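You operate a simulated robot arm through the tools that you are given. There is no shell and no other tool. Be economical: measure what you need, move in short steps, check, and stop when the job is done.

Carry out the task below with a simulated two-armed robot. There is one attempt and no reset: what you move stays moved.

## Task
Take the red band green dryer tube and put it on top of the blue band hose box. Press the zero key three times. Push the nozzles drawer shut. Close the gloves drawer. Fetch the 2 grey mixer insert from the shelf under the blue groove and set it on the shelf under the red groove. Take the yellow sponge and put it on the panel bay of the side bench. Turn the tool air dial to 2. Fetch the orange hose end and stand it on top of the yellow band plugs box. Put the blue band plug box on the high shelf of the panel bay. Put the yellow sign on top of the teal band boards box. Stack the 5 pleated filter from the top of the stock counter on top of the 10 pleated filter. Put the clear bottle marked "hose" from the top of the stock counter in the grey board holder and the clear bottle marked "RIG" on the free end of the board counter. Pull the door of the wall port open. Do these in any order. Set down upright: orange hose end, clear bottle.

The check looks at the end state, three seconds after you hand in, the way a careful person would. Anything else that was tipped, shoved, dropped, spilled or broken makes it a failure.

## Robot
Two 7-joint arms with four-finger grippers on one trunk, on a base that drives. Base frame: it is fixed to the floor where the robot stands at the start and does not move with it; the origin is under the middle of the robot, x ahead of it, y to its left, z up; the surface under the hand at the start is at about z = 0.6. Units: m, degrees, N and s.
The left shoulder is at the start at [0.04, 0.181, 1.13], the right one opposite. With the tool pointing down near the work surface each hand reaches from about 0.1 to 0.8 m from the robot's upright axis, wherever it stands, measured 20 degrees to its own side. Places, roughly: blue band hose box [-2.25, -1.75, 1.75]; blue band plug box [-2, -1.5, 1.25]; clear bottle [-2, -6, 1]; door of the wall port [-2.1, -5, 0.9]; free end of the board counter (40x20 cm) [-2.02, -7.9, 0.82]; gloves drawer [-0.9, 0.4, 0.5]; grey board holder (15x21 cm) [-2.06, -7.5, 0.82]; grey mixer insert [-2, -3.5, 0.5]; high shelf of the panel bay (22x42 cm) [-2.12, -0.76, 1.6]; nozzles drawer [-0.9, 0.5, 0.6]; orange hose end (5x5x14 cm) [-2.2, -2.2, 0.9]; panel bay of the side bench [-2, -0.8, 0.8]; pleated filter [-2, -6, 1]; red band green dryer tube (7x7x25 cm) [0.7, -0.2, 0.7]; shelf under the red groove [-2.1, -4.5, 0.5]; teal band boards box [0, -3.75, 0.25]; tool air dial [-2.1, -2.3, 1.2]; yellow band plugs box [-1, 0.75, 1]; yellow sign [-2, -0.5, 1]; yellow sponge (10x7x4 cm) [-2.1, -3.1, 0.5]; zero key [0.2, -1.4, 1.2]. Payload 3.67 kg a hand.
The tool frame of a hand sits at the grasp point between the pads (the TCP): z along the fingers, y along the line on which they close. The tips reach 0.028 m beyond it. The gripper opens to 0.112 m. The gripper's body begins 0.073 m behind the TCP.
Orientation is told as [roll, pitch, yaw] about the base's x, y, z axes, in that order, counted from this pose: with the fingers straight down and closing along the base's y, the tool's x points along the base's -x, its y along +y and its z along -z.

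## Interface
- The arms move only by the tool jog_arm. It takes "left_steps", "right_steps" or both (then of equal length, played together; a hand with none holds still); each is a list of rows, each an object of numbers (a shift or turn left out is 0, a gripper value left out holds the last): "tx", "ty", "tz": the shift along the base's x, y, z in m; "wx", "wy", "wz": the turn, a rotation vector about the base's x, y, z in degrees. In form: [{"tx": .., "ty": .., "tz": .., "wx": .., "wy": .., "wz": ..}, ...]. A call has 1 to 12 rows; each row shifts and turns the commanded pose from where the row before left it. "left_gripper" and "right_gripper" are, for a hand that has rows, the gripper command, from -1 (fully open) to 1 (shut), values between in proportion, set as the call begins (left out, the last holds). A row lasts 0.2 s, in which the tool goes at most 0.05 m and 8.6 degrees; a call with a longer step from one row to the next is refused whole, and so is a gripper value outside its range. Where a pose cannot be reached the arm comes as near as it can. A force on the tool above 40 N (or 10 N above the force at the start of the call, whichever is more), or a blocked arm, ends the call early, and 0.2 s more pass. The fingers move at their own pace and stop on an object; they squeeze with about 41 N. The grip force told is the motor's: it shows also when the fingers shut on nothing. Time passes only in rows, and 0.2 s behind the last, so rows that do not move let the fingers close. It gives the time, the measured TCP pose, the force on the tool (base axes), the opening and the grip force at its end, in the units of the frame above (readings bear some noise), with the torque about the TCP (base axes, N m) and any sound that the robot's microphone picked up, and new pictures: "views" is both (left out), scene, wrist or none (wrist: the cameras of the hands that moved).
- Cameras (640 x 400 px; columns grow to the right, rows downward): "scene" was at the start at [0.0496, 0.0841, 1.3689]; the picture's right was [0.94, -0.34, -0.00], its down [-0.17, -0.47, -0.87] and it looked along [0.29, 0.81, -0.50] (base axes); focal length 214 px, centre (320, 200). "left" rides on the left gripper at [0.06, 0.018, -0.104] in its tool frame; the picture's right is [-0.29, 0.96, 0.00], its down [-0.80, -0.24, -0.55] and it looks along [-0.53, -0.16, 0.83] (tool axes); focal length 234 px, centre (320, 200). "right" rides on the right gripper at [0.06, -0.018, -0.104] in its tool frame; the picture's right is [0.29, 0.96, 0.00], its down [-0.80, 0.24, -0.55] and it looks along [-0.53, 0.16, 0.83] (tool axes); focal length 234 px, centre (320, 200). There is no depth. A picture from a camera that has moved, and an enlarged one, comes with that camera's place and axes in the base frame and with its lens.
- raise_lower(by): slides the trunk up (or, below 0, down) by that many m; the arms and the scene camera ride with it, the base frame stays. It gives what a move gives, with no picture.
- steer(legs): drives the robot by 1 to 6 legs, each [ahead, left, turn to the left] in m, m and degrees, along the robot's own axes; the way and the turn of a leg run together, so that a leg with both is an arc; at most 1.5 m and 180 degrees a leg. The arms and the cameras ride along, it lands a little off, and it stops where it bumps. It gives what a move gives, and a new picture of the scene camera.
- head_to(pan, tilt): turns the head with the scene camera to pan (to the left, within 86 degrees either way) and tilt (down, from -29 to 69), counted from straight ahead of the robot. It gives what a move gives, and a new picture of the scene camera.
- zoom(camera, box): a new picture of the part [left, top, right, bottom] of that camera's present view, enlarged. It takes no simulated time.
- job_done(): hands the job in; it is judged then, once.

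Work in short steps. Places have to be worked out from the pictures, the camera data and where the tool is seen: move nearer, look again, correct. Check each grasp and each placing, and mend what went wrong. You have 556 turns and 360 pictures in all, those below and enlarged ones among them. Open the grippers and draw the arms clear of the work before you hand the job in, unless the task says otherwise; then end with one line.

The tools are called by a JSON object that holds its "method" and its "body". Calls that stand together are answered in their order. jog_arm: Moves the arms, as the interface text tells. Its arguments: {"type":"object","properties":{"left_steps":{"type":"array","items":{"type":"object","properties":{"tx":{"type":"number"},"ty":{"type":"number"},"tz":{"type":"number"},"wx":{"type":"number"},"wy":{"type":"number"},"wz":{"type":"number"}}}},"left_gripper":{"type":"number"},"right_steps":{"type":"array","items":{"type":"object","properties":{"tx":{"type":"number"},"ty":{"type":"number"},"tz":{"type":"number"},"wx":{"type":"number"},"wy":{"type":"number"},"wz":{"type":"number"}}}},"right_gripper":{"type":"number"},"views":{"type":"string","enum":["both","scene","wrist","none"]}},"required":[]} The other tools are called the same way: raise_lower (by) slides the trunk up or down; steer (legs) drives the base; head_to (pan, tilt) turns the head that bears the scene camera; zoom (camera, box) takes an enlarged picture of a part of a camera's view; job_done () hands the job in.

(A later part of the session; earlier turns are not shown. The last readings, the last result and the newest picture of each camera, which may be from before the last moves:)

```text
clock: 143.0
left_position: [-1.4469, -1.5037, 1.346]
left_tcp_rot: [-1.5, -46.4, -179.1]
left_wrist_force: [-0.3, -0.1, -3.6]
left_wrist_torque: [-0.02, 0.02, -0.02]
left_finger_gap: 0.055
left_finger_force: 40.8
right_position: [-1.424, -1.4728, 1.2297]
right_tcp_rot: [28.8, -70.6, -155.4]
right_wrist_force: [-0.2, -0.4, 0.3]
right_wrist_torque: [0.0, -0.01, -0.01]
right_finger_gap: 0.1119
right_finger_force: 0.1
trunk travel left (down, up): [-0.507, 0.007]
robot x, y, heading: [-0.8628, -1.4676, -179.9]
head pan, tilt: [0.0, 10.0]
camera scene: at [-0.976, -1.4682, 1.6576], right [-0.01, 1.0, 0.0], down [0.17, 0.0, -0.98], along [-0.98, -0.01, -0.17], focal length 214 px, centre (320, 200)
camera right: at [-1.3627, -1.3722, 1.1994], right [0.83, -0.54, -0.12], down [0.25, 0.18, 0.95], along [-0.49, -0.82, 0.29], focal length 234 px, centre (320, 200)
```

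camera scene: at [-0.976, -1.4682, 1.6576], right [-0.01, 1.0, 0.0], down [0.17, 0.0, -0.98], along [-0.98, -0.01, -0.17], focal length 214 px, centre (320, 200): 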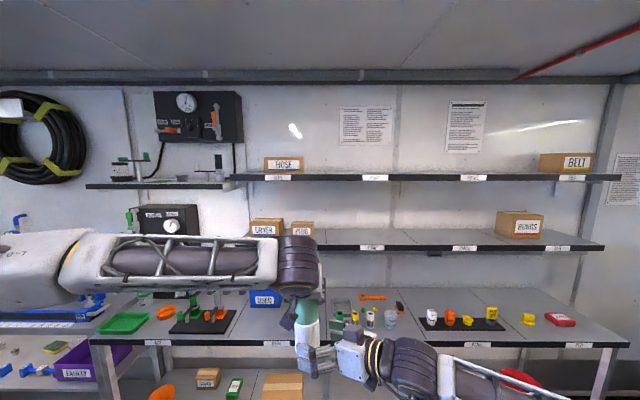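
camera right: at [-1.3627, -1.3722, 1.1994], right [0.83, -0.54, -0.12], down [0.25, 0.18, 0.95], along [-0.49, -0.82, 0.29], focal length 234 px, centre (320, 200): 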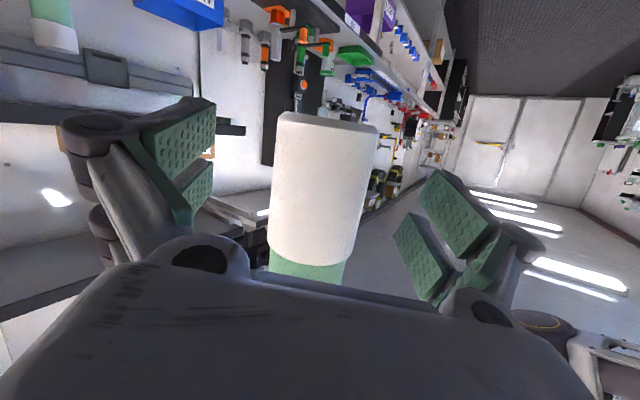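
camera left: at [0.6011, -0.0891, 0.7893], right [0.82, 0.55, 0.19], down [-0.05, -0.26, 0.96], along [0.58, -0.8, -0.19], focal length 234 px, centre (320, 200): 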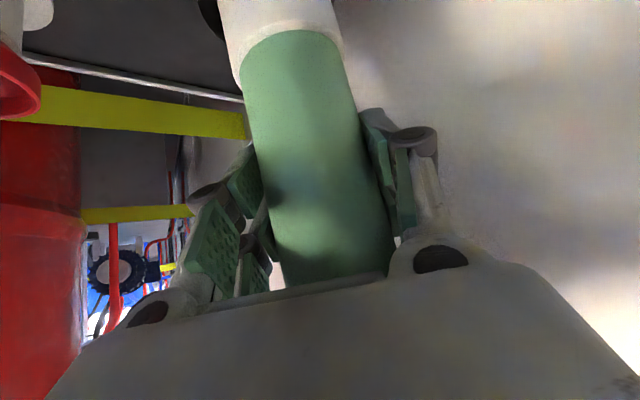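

Centred; about 4 cm more. I advance and close the right gripper.

{"method": "jog_arm", "body": {"right_steps": [{"tx": -0.011, "ty": -0.016}, {"tx": -0.01, "ty": -0.015}, {}], "right_gripper": -1, "views": "none"}}

{"method": "jog_arm", "body": {"right_steps": [{}, {}, {}, {}], "right_gripper": 1, "views": "wrist"}}

```text
clock: 143.8
left_position: [-1.4469, -1.5041, 1.3448]
left_tcp_rot: [-1.6, -46.4, -179.1]
left_wrist_force: [0.3, -0.6, -3.4]
left_wrist_torque: [-0.05, 0.0, 0.03]
left_finger_gap: 0.0545
left_finger_force: 40.6
right_position: [-1.4455, -1.5025, 1.2275]
right_tcp_rot: [28.8, -70.7, -155.5]
right_wrist_force: [0.3, 0.4, -0.2]
right_wrist_torque: [0.0, 0.01, 0.0]
right_finger_gap: 0.1119
right_finger_force: 0.0
trunk travel left (down, up): [-0.507, 0.007]
robot x, y, heading: [-0.8637, -1.4652, -179.8]
head pan, tilt: [0.0, 10.0]
```

```text
clock: 144.8
left_position: [-1.4489, -1.5054, 1.3454]
left_tcp_rot: [-1.6, -46.4, -179.1]
left_wrist_force: [-14.1, 3.2, -4.9]
left_wrist_torque: [-0.56, -0.24, -0.07]
left_finger_gap: 0.0547
left_finger_force: 41.0
right_position: [-1.4453, -1.5065, 1.2276]
right_tcp_rot: [28.6, -70.9, -154.9]
right_wrist_force: [15.8, -4.5, 2.2]
right_wrist_torque: [1.06, 2.03, 0.1]
right_finger_gap: 0.0664
right_finger_force: 40.8
trunk travel left (down, up): [-0.507, 0.007]
robot x, y, heading: [-0.8626, -1.4697, -179.9]
head pan, tilt: [0.0, 10.0]
camera right: at [-1.3845, -1.4039, 1.1979], right [0.83, -0.54, -0.12], down [0.25, 0.18, 0.95], along [-0.49, -0.82, 0.29], focal length 234 px, centre (320, 200)
```

right: 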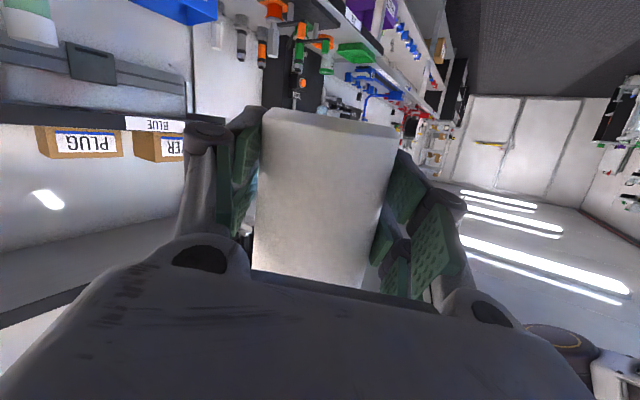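

Right hand has it (gap 66 mm). I open the left hand and withdraw it backward-up.

{"method": "jog_arm", "body": {"left_steps": [{}, {}, {}, {"tx": 0.03, "tz": 0.03}, {"tx": 0.03, "tz": 0.03}, {"tx": 0.03, "tz": 0.03}, {"ty": -0.04, "tz": 0.02}, {"ty": -0.04, "tz": 0.02}, {"ty": -0.04}, {"ty": -0.04}], "left_gripper": -1, "views": "scene"}}

```text
clock: 147.0
left_position: [-1.3559, -1.667, 1.4745]
left_tcp_rot: [-1.8, -46.3, -178.9]
left_wrist_force: [-0.4, -0.2, -0.9]
left_wrist_torque: [-0.01, 0.01, -0.05]
left_finger_gap: 0.1119
left_finger_force: 0.0
right_position: [-1.4456, -1.5063, 1.2276]
right_tcp_rot: [28.4, -70.7, -155.0]
right_wrist_force: [0.6, 0.5, -1.0]
right_wrist_torque: [0.0, -0.02, -0.03]
right_finger_gap: 0.0599
right_finger_force: 41.1
trunk travel left (down, up): [-0.507, 0.007]
robot x, y, heading: [-0.8638, -1.4655, -179.4]
head pan, tilt: [0.0, 10.0]
camera scene: at [-0.9758, -1.4715, 1.6576], right [-0.01, 1.0, 0.0], down [0.17, 0.0, -0.98], along [-0.98, -0.01, -0.17], focal length 214 px, centre (320, 200)
```

scene: 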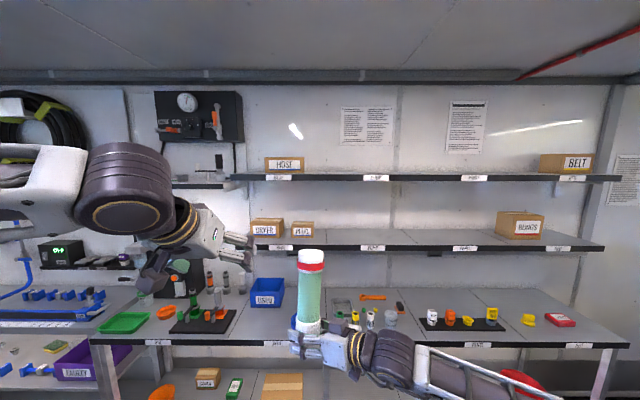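

The tube is securely in the right hand. I raise it to z≈1.78 and lift the left hand too so its camera can look down on the box later.

{"method": "jog_arm", "body": {"right_steps": [{"tz": 0.046}, {"tz": 0.046}, {"tz": 0.046}, {"tz": 0.046}, {"tz": 0.046}, {"tz": 0.046}, {"tz": 0.046}, {"tz": 0.046}, {"tz": 0.046}, {"tz": 0.046}, {"tz": 0.046}, {"tz": 0.046}], "left_steps": [{"tz": 0.04, "tx": 0.01}, {"tz": 0.04, "tx": 0.01}, {"tz": 0.04, "tx": 0.01}, {"tz": 0.04, "tx": 0.01}, {"tz": 0.04}, {"tz": 0.04}, {"tz": 0.04}, {"tz": 0.04}, {"tz": 0.04}, {"tz": 0.04}, {}, {}], "right_gripper": 1, "views": "both"}}

```text
clock: 149.6
left_position: [-1.3191, -1.6691, 1.8248]
left_tcp_rot: [-1.7, -46.2, -178.9]
left_wrist_force: [-0.3, 0.2, 0.3]
left_wrist_torque: [0.01, 0.0, -0.01]
left_finger_gap: 0.1119
left_finger_force: 0.1
left hand out of reach, approached as far as the arm can: row 9, 10
right_position: [-1.4448, -1.5069, 1.7753]
right_tcp_rot: [28.6, -70.7, -155.2]
right_wrist_force: [-0.7, -0.3, -5.3]
right_wrist_torque: [-0.05, -0.02, 0.02]
right_finger_gap: 0.0598
right_finger_force: 41.4
trunk travel left (down, up): [-0.507, 0.007]
robot x, y, heading: [-0.8621, -1.4667, -179.4]
head pan, tilt: [0.0, 10.0]
camera scene: at [-0.977, -1.4708, 1.6576], right [-0.01, 1.0, 0.0], down [0.17, 0.0, -0.98], along [-0.98, -0.01, -0.17], focal length 214 px, centre (320, 200)
camera right: at [-1.3836, -1.405, 1.7464], right [0.83, -0.54, -0.12], down [0.25, 0.18, 0.95], along [-0.49, -0.82, 0.28], focal length 234 px, centre (320, 200)
camera left: at [-1.2034, -1.6895, 1.8535], right [-0.2, -0.96, 0.19], down [-0.15, 0.22, 0.96], along [-0.97, 0.17, -0.19], focal length 234 px, centre (320, 200)
```

scene: 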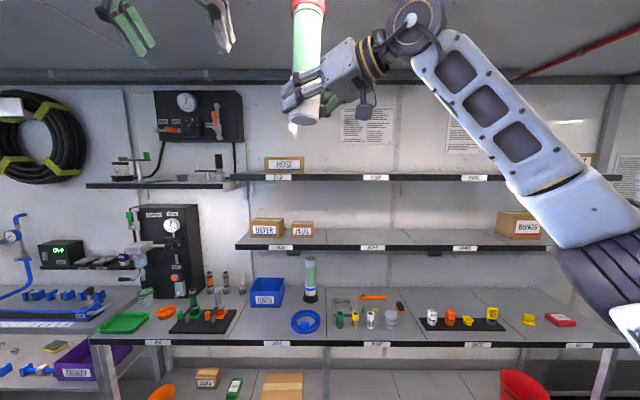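
right: 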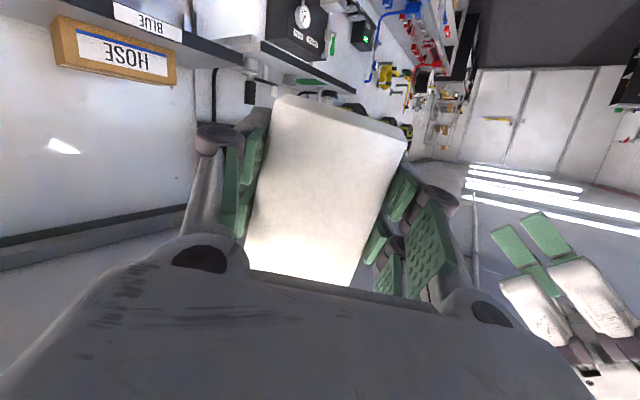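
left: 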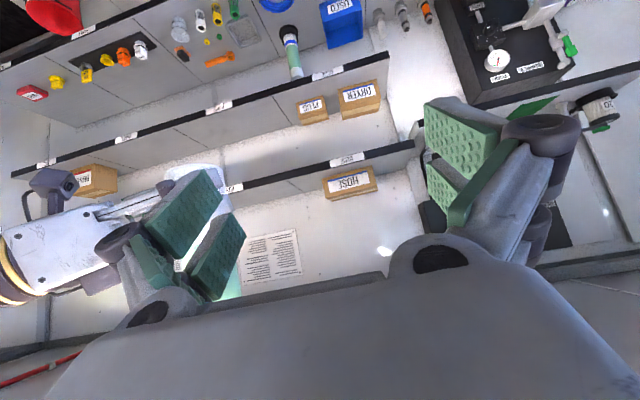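

Both hands are high. I enlarge the left camera's view of the HOSE box to measure it.

{"method": "zoom", "body": {"camera": "left", "box": [260, 120, 440, 220]}}

```text
3.56 times, centred on (350, 170) of left
camera zoom: at [-1.2034, -1.6895, 1.8535], right [-0.2, -0.96, 0.19], down [-0.15, 0.22, 0.96], along [-0.97, 0.17, -0.19], focal length 833 px, centre (213, 307)
```

zoom: 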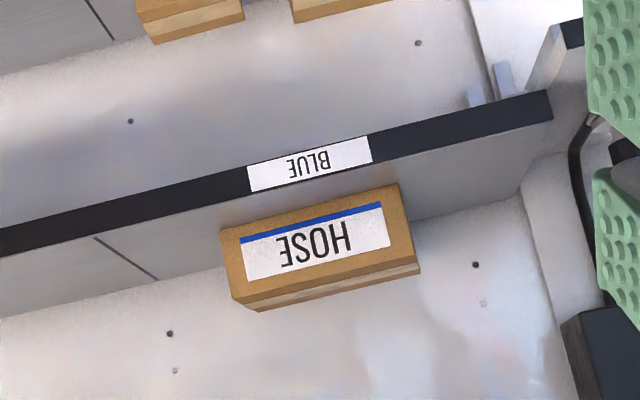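

Box: front x≈-2.08, back ≈-2.16, centre y≈-1.67, top z≈1.685. The tube leans forward ~8°; I correct that in hand, then check.

{"method": "jog_arm", "body": {"right_steps": [{"wx": 1, "wy": 4}, {"wx": 1, "wy": 4}, {}], "right_gripper": 1, "views": "both"}}

```text
clock: 150.4
left_position: [-1.3207, -1.6678, 1.8249]
left_tcp_rot: [-1.7, -46.4, -179.0]
left_wrist_force: [0.1, -0.4, -0.2]
left_wrist_torque: [0.03, -0.01, -0.01]
left_finger_gap: 0.1118
left_finger_force: 0.0
right_position: [-1.4464, -1.5046, 1.7758]
right_tcp_rot: [6.5, -76.2, -134.1]
right_wrist_force: [-0.1, -0.1, -3.9]
right_wrist_torque: [-0.03, -0.01, 0.01]
right_finger_gap: 0.0598
right_finger_force: 40.8
trunk travel left (down, up): [-0.507, 0.007]
robot x, y, heading: [-0.8654, -1.4692, -179.6]
head pan, tilt: [0.0, 10.0]
camera scene: at [-0.9775, -1.4693, 1.6575], right [-0.01, 1.0, 0.0], down [0.17, 0.0, -0.98], along [-0.98, -0.01, -0.17], focal length 214 px, centre (320, 200)
camera right: at [-1.3899, -1.4021, 1.7424], right [0.81, -0.54, -0.25], down [0.38, 0.14, 0.91], along [-0.45, -0.83, 0.32], focal length 234 px, centre (320, 200)
```

scene: 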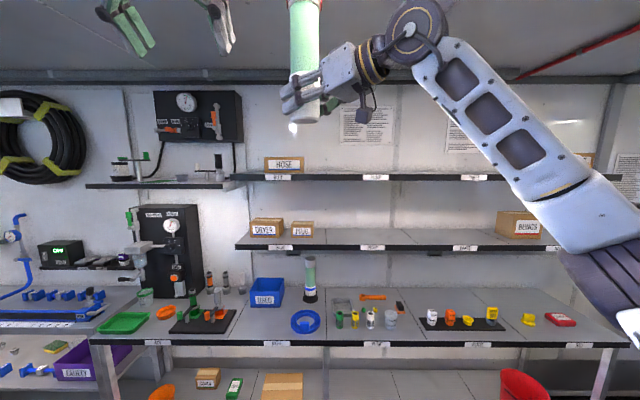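
right: 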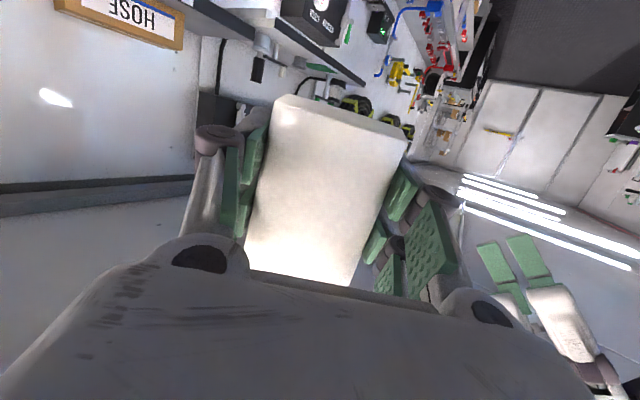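

The tube is upright now. I drive 0.45 m ahead and 0.14 m left toward the box.

{"method": "steer", "body": {"legs": [[0.42, 0.14, 0]]}}

{"method": "zoom", "body": {"camera": "left", "box": [0, 0, 640, 400]}}

```text
clock: 153.1
left_position: [-1.7323, -1.8107, 1.8266]
left_tcp_rot: [-1.6, -46.5, -179.0]
left_wrist_force: [0.8, -1.0, 0.8]
left_wrist_torque: [-0.01, -0.01, -0.01]
left_finger_gap: 0.1118
left_finger_force: 0.1
right_position: [-1.8592, -1.6483, 1.7785]
right_tcp_rot: [6.5, -76.3, -133.8]
right_wrist_force: [0.3, 0.2, -2.5]
right_wrist_torque: [-0.03, 0.02, -0.03]
right_finger_gap: 0.0596
right_finger_force: 40.8
trunk travel left (down, up): [-0.507, 0.007]
robot x, y, heading: [-1.2813, -1.6101, -179.4]
head pan, tilt: [0.0, 10.0]
camera scene: at [-1.391, -1.6114, 1.6578], right [-0.01, 1.0, 0.0], down [0.17, 0.0, -0.98], along [-0.98, -0.01, -0.17], focal length 214 px, centre (320, 200)
```

scene: 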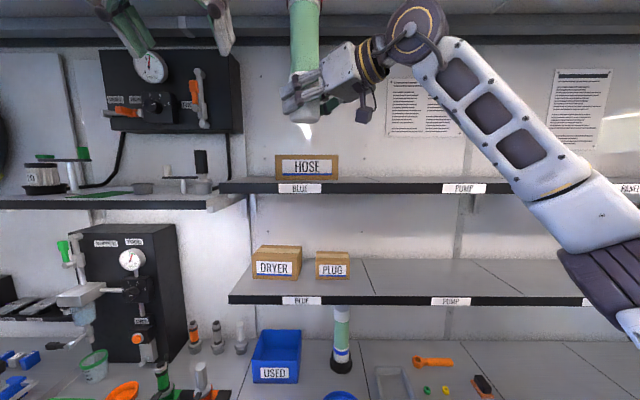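

```text
1.00 times, centred on (320, 200) of left (not enlarged: the box is as wide or as high as the picture)
camera zoom: at [-1.6159, -1.8302, 1.8547], right [-0.2, -0.96, 0.19], down [-0.15, 0.22, 0.96], along [-0.97, 0.16, -0.18], focal length 234 px, centre (320, 200)
```

zoom: 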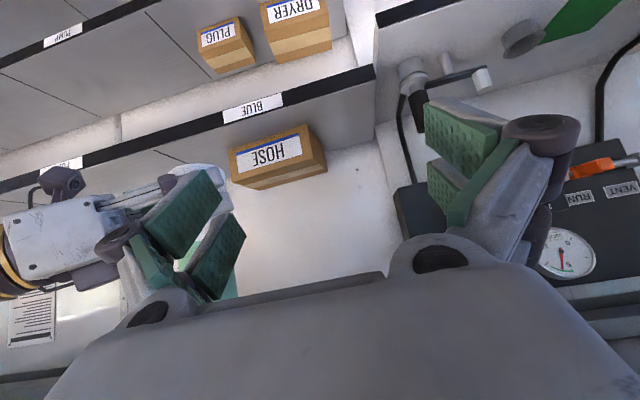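

Box confirmed: front x≈-2.085, centre y≈-1.66. I move 0.12 m closer, then extend the arm.

{"method": "steer", "body": {"legs": [[0.12, 0, 0]]}}

{"method": "jog_arm", "body": {"right_steps": [{"tx": -0.03}, {"tx": -0.03}, {"tx": -0.03}, {"tx": -0.02}, {}], "right_gripper": 1, "views": "both"}}

```text
clock: 154.4
left_position: [-1.8463, -1.8133, 1.8293]
left_tcp_rot: [-1.7, -46.7, -178.8]
left_wrist_force: [1.0, 0.5, 0.5]
left_wrist_torque: [0.02, 0.01, -0.02]
left_finger_gap: 0.1119
left_finger_force: 0.2
right_position: [-1.9735, -1.6502, 1.7812]
right_tcp_rot: [5.7, -76.4, -133.0]
right_wrist_force: [0.9, -0.5, -3.4]
right_wrist_torque: [-0.02, -0.01, -0.03]
right_finger_gap: 0.0598
right_finger_force: 41.0
trunk travel left (down, up): [-0.507, 0.007]
robot x, y, heading: [-1.3964, -1.6109, -179.2]
head pan, tilt: [0.0, 10.0]
camera scene: at [-1.5059, -1.6134, 1.6581], right [-0.01, 1.0, 0.0], down [0.17, 0.0, -0.99], along [-0.99, -0.01, -0.17], focal length 214 px, centre (320, 200)
```

scene: 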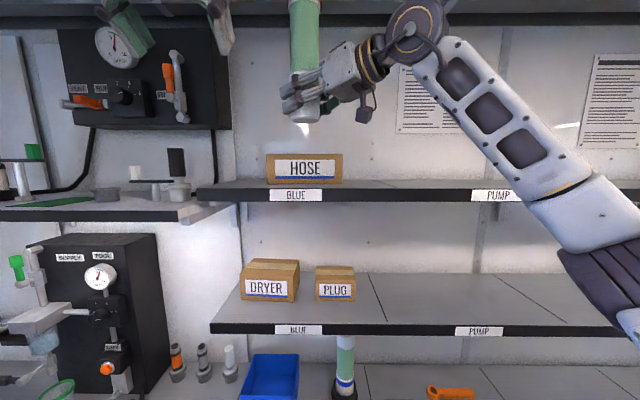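

```text
clock: 155.6
left_position: [-1.8517, -1.8124, 1.8255]
left_tcp_rot: [-1.8, -46.5, -178.8]
left_wrist_force: [-0.2, 0.5, -0.1]
left_wrist_torque: [-0.01, 0.01, -0.02]
left_finger_gap: 0.112
left_finger_force: 0.1
right_position: [-2.0361, -1.6538, 1.7793]
right_tcp_rot: [6.6, -76.3, -133.8]
right_wrist_force: [0.3, 0.7, -4.1]
right_wrist_torque: [0.02, 0.03, 0.0]
right_finger_gap: 0.0598
right_finger_force: 41.1
right hand out of reach, approached as far as the arm can: row 3, 4
trunk travel left (down, up): [-0.507, 0.007]
robot x, y, heading: [-1.4005, -1.6131, -179.2]
head pan, tilt: [0.0, 10.0]
camera scene: at [-1.5114, -1.6139, 1.6577], right [-0.01, 1.0, 0.0], down [0.17, 0.0, -0.98], along [-0.98, -0.01, -0.17], focal length 214 px, centre (320, 200)
camera right: at [-1.9803, -1.5503, 1.7441], right [0.81, -0.53, -0.25], down [0.38, 0.15, 0.91], along [-0.45, -0.83, 0.32], focal length 234 px, centre (320, 200)
```

scene: 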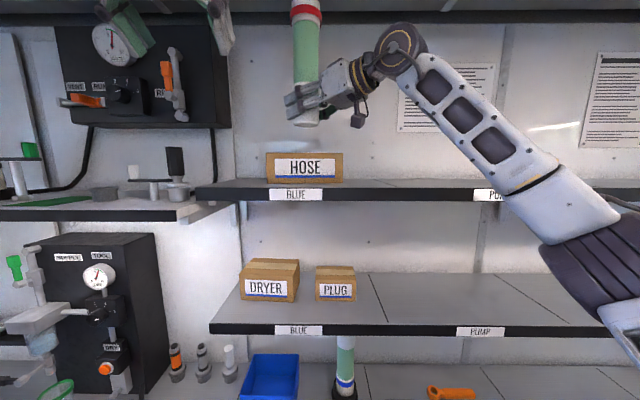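
right: 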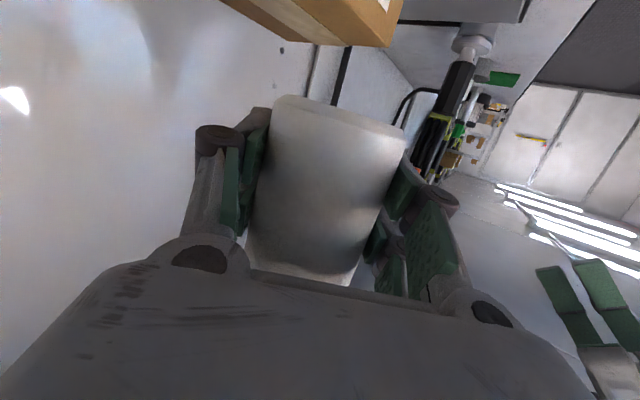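

I need about 8 cm more. I look down to see how much room the base has before the bench.

{"method": "head_to", "body": {"pan": 0, "tilt": 62}}

```text
clock: 156.8
left_position: [-1.8532, -1.8139, 1.8261]
left_tcp_rot: [-1.6, -46.5, -179.0]
left_wrist_force: [-0.8, -0.1, -0.5]
left_wrist_torque: [0.0, 0.0, -0.03]
left_finger_gap: 0.1118
left_finger_force: 0.1
right_position: [-2.0374, -1.6526, 1.7791]
right_tcp_rot: [6.9, -76.3, -134.1]
right_wrist_force: [0.3, -0.7, -3.7]
right_wrist_torque: [0.0, 0.03, -0.01]
right_finger_gap: 0.0601
right_finger_force: 41.0
trunk travel left (down, up): [-0.507, 0.007]
robot x, y, heading: [-1.3992, -1.6081, -179.3]
head pan, tilt: [0.0, 62.0]
camera scene: at [-1.484, -1.6134, 1.5809], right [-0.01, 1.0, 0.0], down [0.88, 0.01, -0.47], along [-0.47, -0.01, -0.88], focal length 214 px, centre (320, 200)
```

scene: 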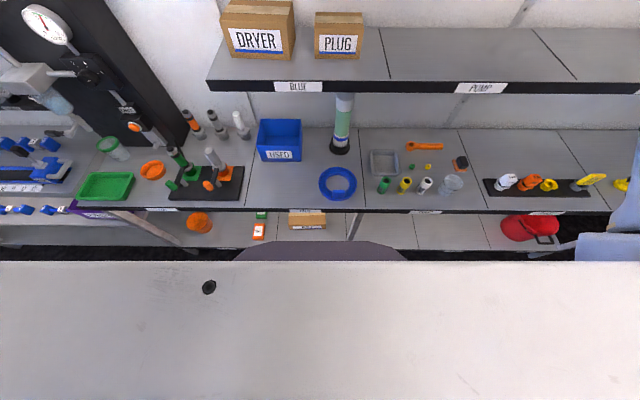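

The base is about at the bench front, so instead I yaw the hand 24° to gain reach, then extend.

{"method": "jog_arm", "body": {"right_steps": [{"wz": -8}, {"wz": -8}, {"wz": -8}, {"tx": -0.03, "ty": 0.005}, {"tx": -0.03}, {"tx": -0.025}, {}], "right_gripper": 1, "views": "none"}}

```text
clock: 158.4
left_position: [-1.8532, -1.8126, 1.8255]
left_tcp_rot: [-1.7, -46.4, -178.8]
left_wrist_force: [0.3, -0.1, 0.0]
left_wrist_torque: [0.01, -0.01, 0.01]
left_finger_gap: 0.1121
left_finger_force: 0.1
right_position: [-2.1224, -1.6463, 1.7777]
right_tcp_rot: [6.4, -76.3, -157.6]
right_wrist_force: [0.3, 1.1, -4.2]
right_wrist_torque: [0.02, 0.01, 0.02]
right_finger_gap: 0.06
right_finger_force: 40.8
trunk travel left (down, up): [-0.507, 0.007]
robot x, y, heading: [-1.3972, -1.6093, -179.4]
head pan, tilt: [0.0, 62.0]
```

Reached above the box. I check from the head and the left wrist camera.

{"method": "head_to", "body": {"pan": 0, "tilt": -5}}

{"method": "zoom", "body": {"camera": "left", "box": [120, 60, 440, 260]}}

```text
clock: 159.8
left_position: [-1.854, -1.8119, 1.8255]
left_tcp_rot: [-1.7, -46.5, -178.9]
left_wrist_force: [0.6, -1.0, 0.0]
left_wrist_torque: [0.02, 0.03, 0.02]
left_finger_gap: 0.1125
left_finger_force: 0.1
right_position: [-2.1228, -1.6462, 1.7779]
right_tcp_rot: [6.5, -76.2, -157.7]
right_wrist_force: [-0.1, 0.6, -3.6]
right_wrist_torque: [-0.04, 0.01, 0.01]
right_finger_gap: 0.06
right_finger_force: 40.7
trunk travel left (down, up): [-0.507, 0.007]
robot x, y, heading: [-1.3963, -1.6095, -179.5]
head pan, tilt: [0.0, -5.0]
camera scene: at [-1.5071, -1.6135, 1.6813], right [-0.01, 1.0, 0.0], down [-0.09, 0.0, -1.0], along [-1.0, -0.01, 0.09], focal length 214 px, centre (320, 200)
```

scene: 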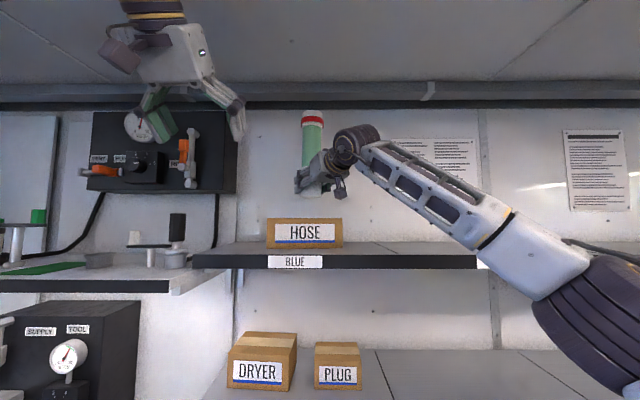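

```text
2.00 times, centred on (280, 160) of left
camera zoom: at [-1.7371, -1.8326, 1.8543], right [-0.2, -0.96, 0.19], down [-0.15, 0.22, 0.96], along [-0.97, 0.16, -0.19], focal length 468 px, centre (400, 280)
```

zoom: 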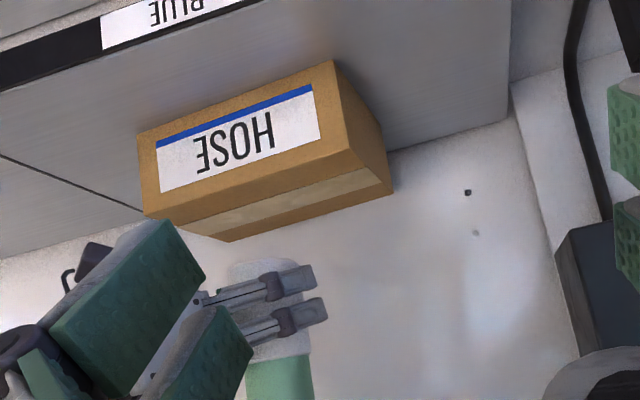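

Tube is over the box (box top x -2.16…-2.06, z≈1.684; tube bottom ≈1.745). I shift 1 cm nearer and lower gently till contact.

{"method": "jog_arm", "body": {"right_steps": [{"tx": 0.01, "tz": -0.015}, {"tz": -0.015}, {"tz": -0.012}, {"tz": -0.006}, {"tz": -0.005}, {"tz": -0.005}], "right_gripper": 1, "views": "scene"}}

```text
clock: 161.2
left_position: [-1.854, -1.8139, 1.8252]
left_tcp_rot: [-1.7, -46.5, -178.9]
left_wrist_force: [-0.5, 0.3, 0.3]
left_wrist_torque: [-0.02, -0.02, -0.02]
left_finger_gap: 0.112
left_finger_force: 0.1
right_position: [-2.1121, -1.6467, 1.7196]
right_tcp_rot: [6.4, -76.4, -157.5]
right_wrist_force: [-1.3, 0.1, -1.6]
right_wrist_torque: [0.08, 0.06, 0.02]
right_finger_gap: 0.06
right_finger_force: 41.2
trunk travel left (down, up): [-0.507, 0.007]
robot x, y, heading: [-1.3954, -1.6078, -179.3]
head pan, tilt: [0.0, -5.0]
camera scene: at [-1.507, -1.6135, 1.6814], right [-0.01, 1.0, 0.0], down [-0.09, 0.0, -1.0], along [-1.0, -0.01, 0.09], focal length 214 px, centre (320, 200)
```

scene: 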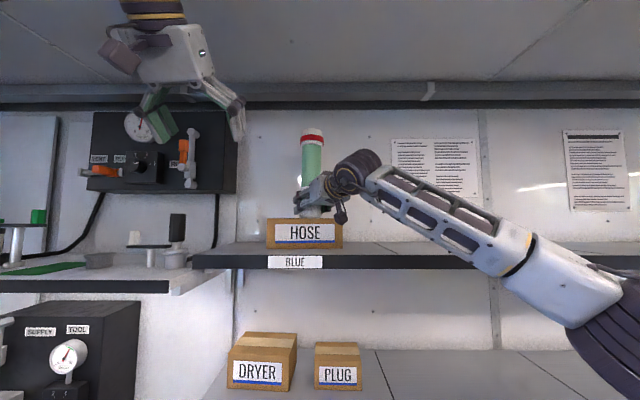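

Contact is just starting (weight easing). I lower 4 mm more and see.

{"method": "jog_arm", "body": {"right_steps": [{"tz": -0.003}, {"tz": -0.002}, {}], "right_gripper": 1, "views": "none"}}

{"method": "zoom", "body": {"camera": "scene", "box": [240, 110, 400, 260]}}

{"method": "zoom", "body": {"camera": "left", "box": [120, 60, 440, 260]}}

```text
clock: 162.0
left_position: [-1.852, -1.8128, 1.8271]
left_tcp_rot: [-1.7, -46.5, -178.8]
left_wrist_force: [-0.6, 0.2, -0.4]
left_wrist_torque: [0.0, 0.0, -0.03]
left_finger_gap: 0.1119
left_finger_force: 0.1
right_position: [-2.1099, -1.646, 1.7199]
right_tcp_rot: [6.2, -76.8, -157.5]
right_wrist_force: [-12.2, -1.0, 30.7]
right_wrist_torque: [0.74, 1.01, 0.24]
right_finger_gap: 0.06
right_finger_force: 40.5
trunk travel left (down, up): [-0.507, 0.007]
robot x, y, heading: [-1.4001, -1.6145, -179.4]
head pan, tilt: [0.0, -5.0]
```

```text
2.67 times, centred on (320, 185) of scene
camera zoom: at [-1.5059, -1.614, 1.6816], right [-0.01, 1.0, 0.0], down [-0.09, 0.0, -1.0], along [-1.0, -0.01, 0.09], focal length 572 px, centre (320, 240)
```

zoom: 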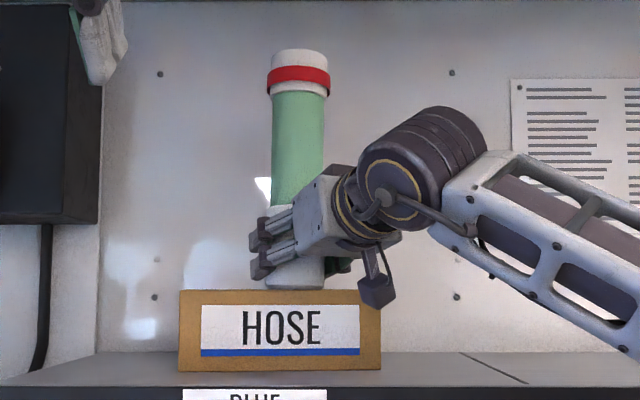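

```text
2.00 times, centred on (280, 160) of left
camera zoom: at [-1.7358, -1.8332, 1.8547], right [-0.2, -0.96, 0.19], down [-0.15, 0.22, 0.96], along [-0.97, 0.16, -0.18], focal length 468 px, centre (400, 280)
```

zoom: 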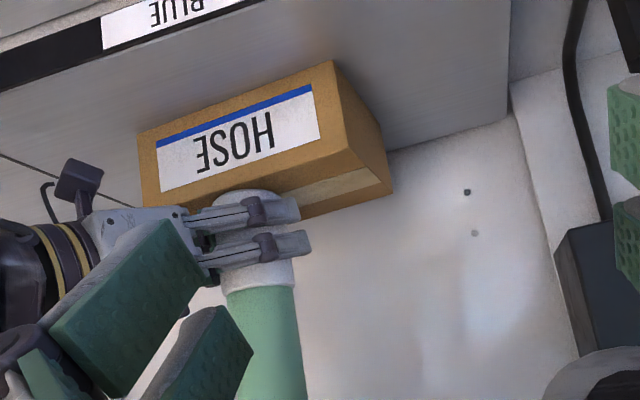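

The tube stands upright on the box, contact 30 N. I relieve 2 mm, open, and back away along the fingers.

{"method": "jog_arm", "body": {"right_steps": [{"tz": 0.002}, {}], "right_gripper": 1, "views": "none"}}

{"method": "jog_arm", "body": {"right_steps": [{}, {}, {}], "right_gripper": -1, "views": "scene"}}

```text
clock: 162.6
left_position: [-1.8512, -1.8122, 1.8267]
left_tcp_rot: [-1.7, -46.4, -178.8]
left_wrist_force: [0.4, 0.2, 0.4]
left_wrist_torque: [-0.03, -0.02, 0.0]
left_finger_gap: 0.112
left_finger_force: 0.1
right_position: [-2.1109, -1.6455, 1.718]
right_tcp_rot: [6.4, -76.6, -157.6]
right_wrist_force: [-11.4, 1.0, 32.7]
right_wrist_torque: [0.83, 1.12, 0.25]
right_finger_gap: 0.0601
right_finger_force: 41.1
trunk travel left (down, up): [-0.507, 0.007]
robot x, y, heading: [-1.3973, -1.6105, -179.4]
head pan, tilt: [0.0, -5.0]
```

```text
clock: 163.4
left_position: [-1.8511, -1.8131, 1.8255]
left_tcp_rot: [-1.7, -46.5, -178.9]
left_wrist_force: [0.0, -1.1, 0.2]
left_wrist_torque: [0.01, 0.0, 0.01]
left_finger_gap: 0.1117
left_finger_force: 0.0
right_position: [-2.1127, -1.6475, 1.7155]
right_tcp_rot: [6.4, -76.2, -157.6]
right_wrist_force: [-0.1, 0.6, 0.2]
right_wrist_torque: [0.03, -0.02, -0.01]
right_finger_gap: 0.112
right_finger_force: 0.1
trunk travel left (down, up): [-0.507, 0.007]
robot x, y, heading: [-1.3981, -1.6164, -179.4]
head pan, tilt: [0.0, -5.0]
camera scene: at [-1.506, -1.6134, 1.6814], right [-0.01, 1.0, 0.0], down [-0.09, 0.0, -1.0], along [-1.0, -0.01, 0.09], focal length 214 px, centre (320, 200)
```

scene: 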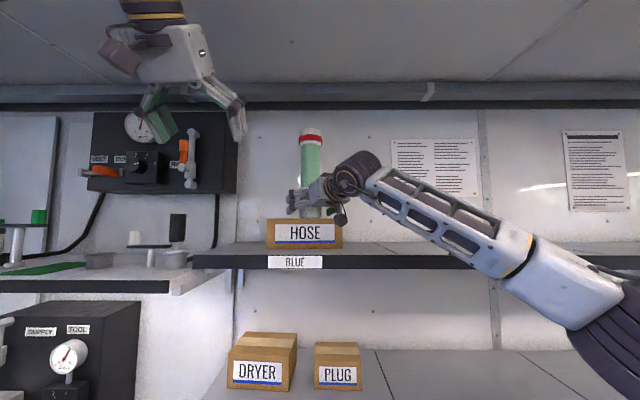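

Released and the tube stays. I withdraw the right hand along the finger axis.

{"method": "jog_arm", "body": {"right_steps": [{"tx": 0.021, "ty": 0.0115, "tz": 0.006}, {"tx": 0.021, "ty": 0.0115, "tz": 0.006}, {"tx": 0.034, "ty": 0.018, "tz": 0.01}, {"tx": 0.034, "ty": 0.018, "tz": 0.01}, {"tx": 0.034, "ty": 0.018, "tz": 0.01}, {"tx": 0.034, "ty": 0.018, "tz": 0.01}], "right_gripper": -1, "views": "scene"}}

{"method": "zoom", "body": {"camera": "left", "box": [120, 60, 440, 260]}}

```text
clock: 164.8
left_position: [-1.8513, -1.812, 1.8278]
left_tcp_rot: [-1.7, -46.5, -178.9]
left_wrist_force: [-0.2, -0.1, 0.6]
left_wrist_torque: [0.04, -0.01, 0.0]
left_finger_gap: 0.1116
left_finger_force: 0.1
right_position: [-1.9314, -1.5525, 1.7697]
right_tcp_rot: [6.4, -76.2, -157.6]
right_wrist_force: [0.7, 0.9, 0.6]
right_wrist_torque: [-0.01, 0.01, 0.05]
right_finger_gap: 0.1119
right_finger_force: 0.0
trunk travel left (down, up): [-0.507, 0.007]
robot x, y, heading: [-1.3978, -1.6142, -179.6]
head pan, tilt: [0.0, -5.0]
camera scene: at [-1.5049, -1.6126, 1.6815], right [-0.01, 1.0, 0.0], down [-0.09, 0.0, -1.0], along [-1.0, -0.01, 0.09], focal length 214 px, centre (320, 200)
```

scene: 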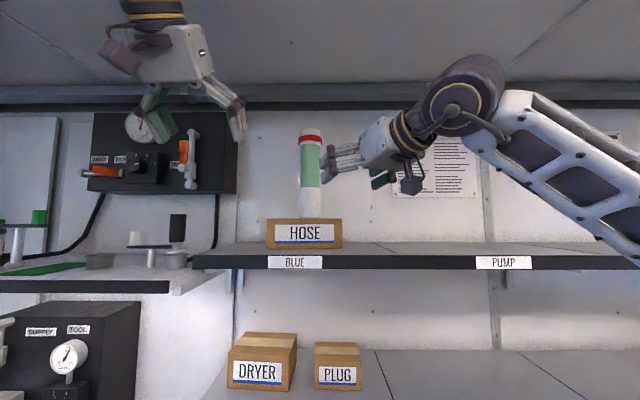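

```text
2.00 times, centred on (280, 160) of left
camera zoom: at [-1.7346, -1.8317, 1.8549], right [-0.2, -0.96, 0.19], down [-0.15, 0.22, 0.96], along [-0.97, 0.16, -0.18], focal length 468 px, centre (400, 280)
```

zoom: 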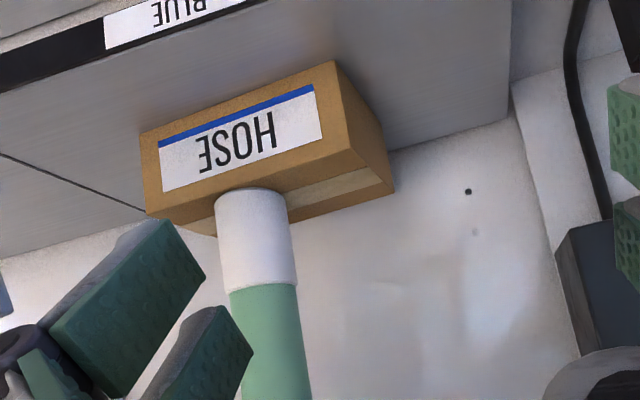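

Tube placed standing on the HOSE box. Next the blue PLUG box on the middle shelf; I enlarge it to measure.

{"method": "head_to", "body": {"pan": 0, "tilt": 30}}

{"method": "zoom", "body": {"camera": "scene", "box": [200, 120, 420, 260]}}

```text
clock: 165.8
left_position: [-1.8538, -1.8139, 1.8263]
left_tcp_rot: [-1.7, -46.5, -178.8]
left_wrist_force: [-0.3, 0.6, -0.3]
left_wrist_torque: [0.01, -0.04, -0.02]
left_finger_gap: 0.1121
left_finger_force: 0.0
right_position: [-1.9344, -1.5544, 1.7692]
right_tcp_rot: [6.2, -76.2, -157.6]
right_wrist_force: [0.0, -1.3, 0.5]
right_wrist_torque: [0.06, 0.01, 0.0]
right_finger_gap: 0.1119
right_finger_force: 0.0
trunk travel left (down, up): [-0.507, 0.007]
robot x, y, heading: [-1.3998, -1.6123, -179.5]
head pan, tilt: [0.0, 30.0]
camera scene: at [-1.51, -1.6138, 1.6253], right [-0.01, 1.0, 0.0], down [0.5, 0.01, -0.87], along [-0.87, -0.01, -0.5], focal length 214 px, centre (320, 200)
```

scene: 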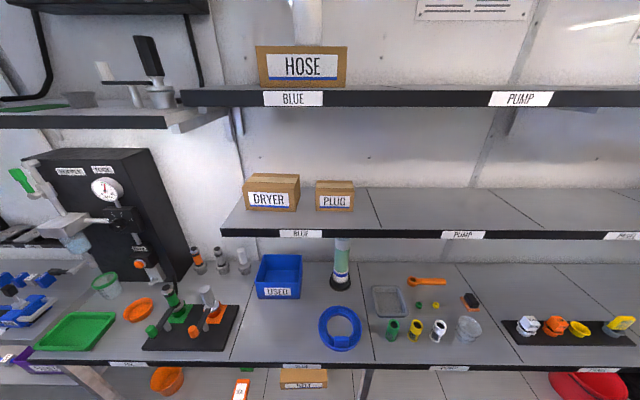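

```text
2.86 times, centred on (310, 190) of scene
camera zoom: at [-1.51, -1.6138, 1.6253], right [-0.01, 1.0, 0.0], down [0.5, 0.01, -0.87], along [-0.87, -0.01, -0.5], focal length 613 px, centre (349, 229)
```

zoom: 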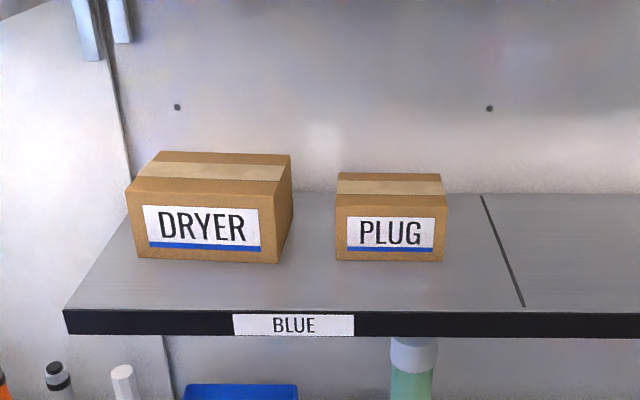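

The PLUG box looks ~0.12–0.13 m wide, perhaps too wide for the gripper, with depth smaller. I back off, lower the trunk, and look with the right wrist camera.

{"method": "steer", "body": {"legs": [[-0.25, 0, 0]]}}

{"method": "raise_lower", "body": {"by": -0.4}}

{"method": "jog_arm", "body": {"right_steps": [{"tz": 0.02}, {"tz": 0.02}, {"tz": 0.01}, {}], "views": "both"}}

```text
clock: 167.7
left_position: [-1.6018, -1.8119, 1.8247]
left_tcp_rot: [-1.7, -46.3, -178.5]
left_wrist_force: [-0.5, 0.2, 0.3]
left_wrist_torque: [0.01, -0.04, 0.0]
left_finger_gap: 0.1118
left_finger_force: 0.1
right_position: [-1.6857, -1.5533, 1.7679]
right_tcp_rot: [6.7, -76.1, -157.7]
right_wrist_force: [-0.4, 0.8, 0.4]
right_wrist_torque: [0.0, -0.01, 0.01]
right_finger_gap: 0.112
right_finger_force: 0.1
trunk travel left (down, up): [-0.507, 0.007]
robot x, y, heading: [-1.1433, -1.6082, -179.2]
head pan, tilt: [0.0, 30.0]
camera scene: at [-1.2597, -1.6108, 1.6249], right [-0.02, 1.0, 0.0], down [0.5, 0.01, -0.86], along [-0.86, -0.01, -0.5], focal length 214 px, centre (320, 200)
```

scene: 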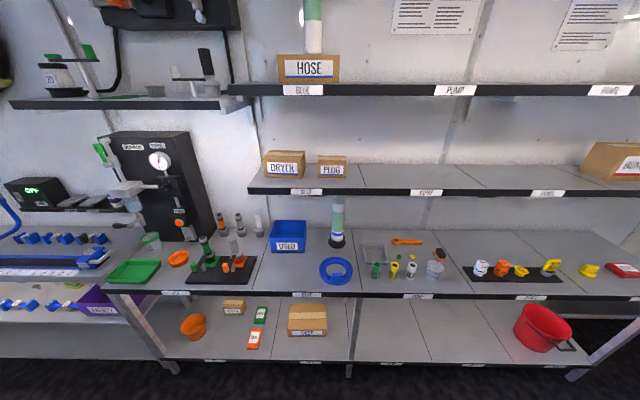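

```text
clock: 171.5
left_position: [-1.5978, -1.8121, 1.4241]
left_tcp_rot: [-1.7, -46.5, -178.5]
left_wrist_force: [-0.2, -0.2, 0.2]
left_wrist_torque: [0.0, 0.0, 0.04]
left_finger_gap: 0.1121
left_finger_force: 0.0
right_position: [-1.6802, -1.5531, 1.3679]
right_tcp_rot: [6.5, -76.2, -157.5]
right_wrist_force: [0.0, 0.0, 0.0]
right_wrist_torque: [0.03, 0.02, 0.02]
right_finger_gap: 0.1119
right_finger_force: 0.0
trunk travel left (down, up): [-0.107, 0.407]
robot x, y, heading: [-1.1438, -1.6094, -179.1]
head pan, tilt: [0.0, 30.0]
```

```text
clock: 172.5
left_position: [-1.5981, -1.8127, 1.4258]
left_tcp_rot: [-1.7, -46.3, -178.6]
left_wrist_force: [-0.5, 0.3, 0.1]
left_wrist_torque: [-0.01, -0.02, -0.01]
left_finger_gap: 0.1123
left_finger_force: 0.1
right_position: [-1.6824, -1.5515, 1.4178]
right_tcp_rot: [6.4, -76.2, -157.4]
right_wrist_force: [0.4, 0.2, -0.5]
right_wrist_torque: [-0.02, 0.01, -0.01]
right_finger_gap: 0.1119
right_finger_force: 0.1
trunk travel left (down, up): [-0.107, 0.407]
robot x, y, heading: [-1.1457, -1.6075, -179.1]
head pan, tilt: [0.0, 30.0]
camera scene: at [-1.2554, -1.6106, 1.2251], right [-0.02, 1.0, 0.0], down [0.5, 0.01, -0.87], along [-0.87, -0.01, -0.5], focal length 214 px, centre (320, 200)
camera right: at [-1.5894, -1.4807, 1.3832], right [0.53, -0.81, -0.25], down [0.41, -0.02, 0.91], along [-0.75, -0.58, 0.32], focal length 234 px, centre (320, 200)
```

scene: 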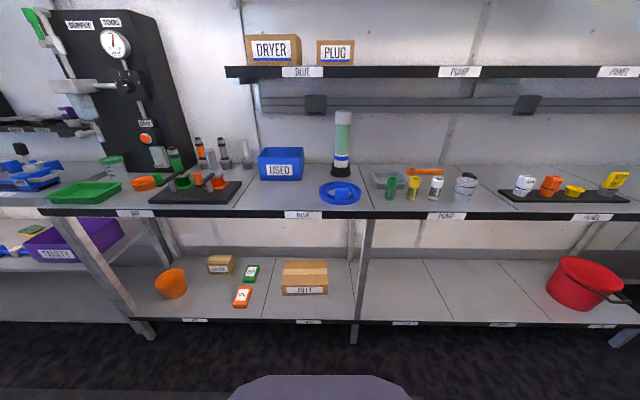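
right: 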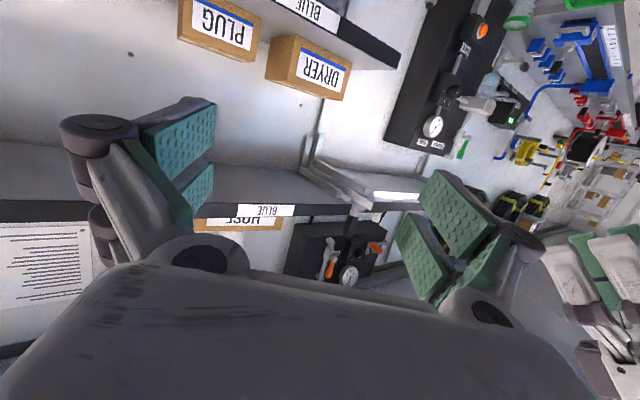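

Shelf top is z≈1.25; the box is ~0.12 wide but only ~0.06–0.08 deep, so I'll grip it front-to-back from its right side with fingers pointing left. I strafe right, raise the trunk and yaw the right hand.

{"method": "steer", "body": {"legs": [[0, -0.3, 0]]}}

{"method": "raise_lower", "body": {"by": 0.2}}

{"method": "jog_arm", "body": {"right_steps": [{"wz": 8, "tz": -0.03}, {"wz": 8, "tz": -0.03}, {"wz": 8, "tz": -0.03}, {"wz": 8, "tz": -0.03}, {"wz": 8, "tz": -0.03}, {"wz": 8}, {"wz": 8}, {"wz": 5}, {"wx": -7}, {"wx": -7}, {}], "views": "both"}}

```text
clock: 174.6
left_position: [-1.6024, -1.5183, 1.4258]
left_tcp_rot: [-1.6, -46.4, -178.3]
left_wrist_force: [0.0, 0.0, -0.7]
left_wrist_torque: [-0.01, 0.0, 0.0]
left_finger_gap: 0.112
left_finger_force: 0.0
right_position: [-1.6881, -1.2586, 1.4172]
right_tcp_rot: [6.6, -76.3, -157.2]
right_wrist_force: [-0.4, -0.1, 0.4]
right_wrist_torque: [-0.03, 0.01, 0.03]
right_finger_gap: 0.112
right_finger_force: 0.0
trunk travel left (down, up): [-0.107, 0.407]
robot x, y, heading: [-1.1506, -1.3127, -178.8]
head pan, tilt: [0.0, 30.0]
camera scene: at [-1.2609, -1.3151, 1.2251], right [-0.02, 1.0, 0.0], down [0.5, 0.01, -0.87], along [-0.87, -0.02, -0.5], focal length 214 px, centre (320, 200)
```

scene: 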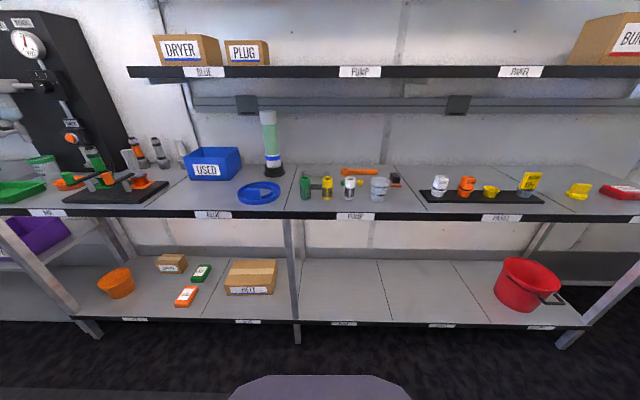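

```text
clock: 176.7
left_position: [-1.6025, -1.5194, 1.6251]
left_tcp_rot: [-1.7, -46.4, -178.2]
left_wrist_force: [0.2, 0.1, 0.2]
left_wrist_torque: [0.0, 0.0, -0.01]
left_finger_gap: 0.1118
left_finger_force: 0.0
right_position: [-1.6874, -1.2598, 1.6172]
right_tcp_rot: [6.3, -76.1, -157.0]
right_wrist_force: [-0.3, 0.4, -0.8]
right_wrist_torque: [-0.02, 0.02, -0.03]
right_finger_gap: 0.1118
right_finger_force: 0.1
trunk travel left (down, up): [-0.307, 0.207]
robot x, y, heading: [-1.15, -1.3126, -179.1]
head pan, tilt: [0.0, 30.0]
```

```text
clock: 179.1
left_position: [-1.6016, -1.52, 1.6263]
left_tcp_rot: [-1.6, -46.4, -178.2]
left_wrist_force: [-0.4, 0.5, -0.5]
left_wrist_torque: [0.04, 0.04, -0.01]
left_finger_gap: 0.1121
left_finger_force: 0.1
right_position: [-1.6869, -1.2591, 1.4971]
right_tcp_rot: [81.3, -81.8, 161.0]
right_wrist_force: [0.1, 0.1, 0.2]
right_wrist_torque: [-0.01, -0.01, 0.01]
right_finger_gap: 0.1118
right_finger_force: 0.1
right hand out of reach, approached as far as the arm can: row 5, 6, 7, 8
trunk travel left (down, up): [-0.307, 0.207]
robot x, y, heading: [-1.1514, -1.311, -179.0]
head pan, tilt: [0.0, 30.0]
camera scene: at [-1.2605, -1.3162, 1.4252], right [-0.02, 1.0, 0.0], down [0.5, 0.01, -0.87], along [-0.87, -0.02, -0.5], focal length 214 px, centre (320, 200)
camera right: at [-1.6469, -1.1619, 1.4375], right [0.88, -0.46, -0.15], down [0.36, 0.42, 0.84], along [-0.32, -0.79, 0.53], focal length 234 px, centre (320, 200)
```

scene: 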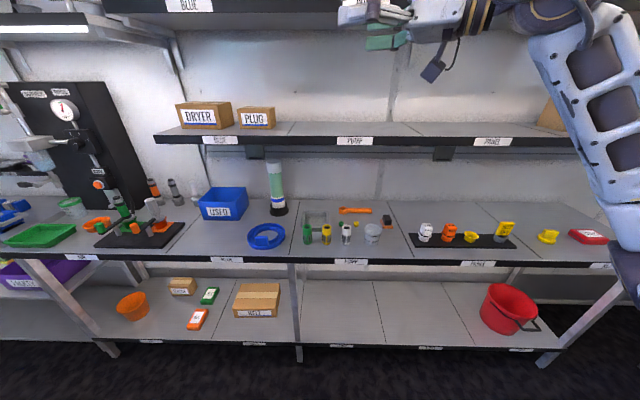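
right: 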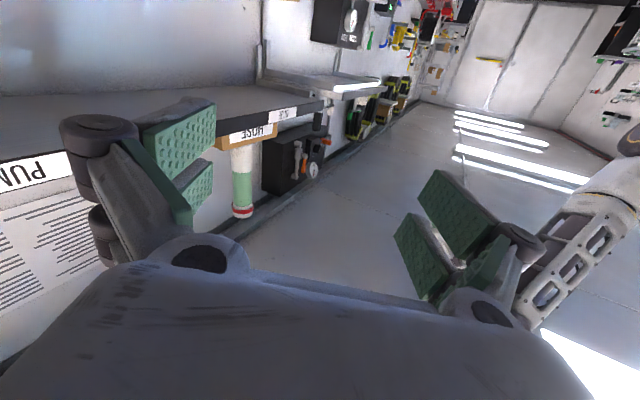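

The hand is level but heading ~242°. I measure the PLUG box more precisely before choosing the grip.

{"method": "zoom", "body": {"camera": "scene", "box": [220, 90, 300, 140]}}

```text
8.00 times, centred on (260, 115) of scene
camera zoom: at [-1.2605, -1.3162, 1.4252], right [-0.02, 1.0, 0.0], down [0.5, 0.01, -0.87], along [-0.87, -0.02, -0.5], focal length 1716 px, centre (800, 880)
```

zoom: 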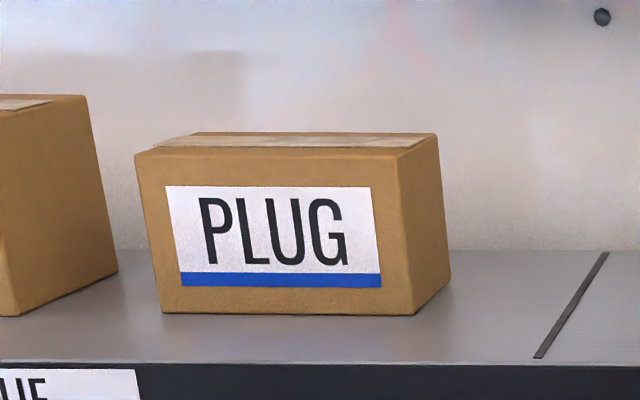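

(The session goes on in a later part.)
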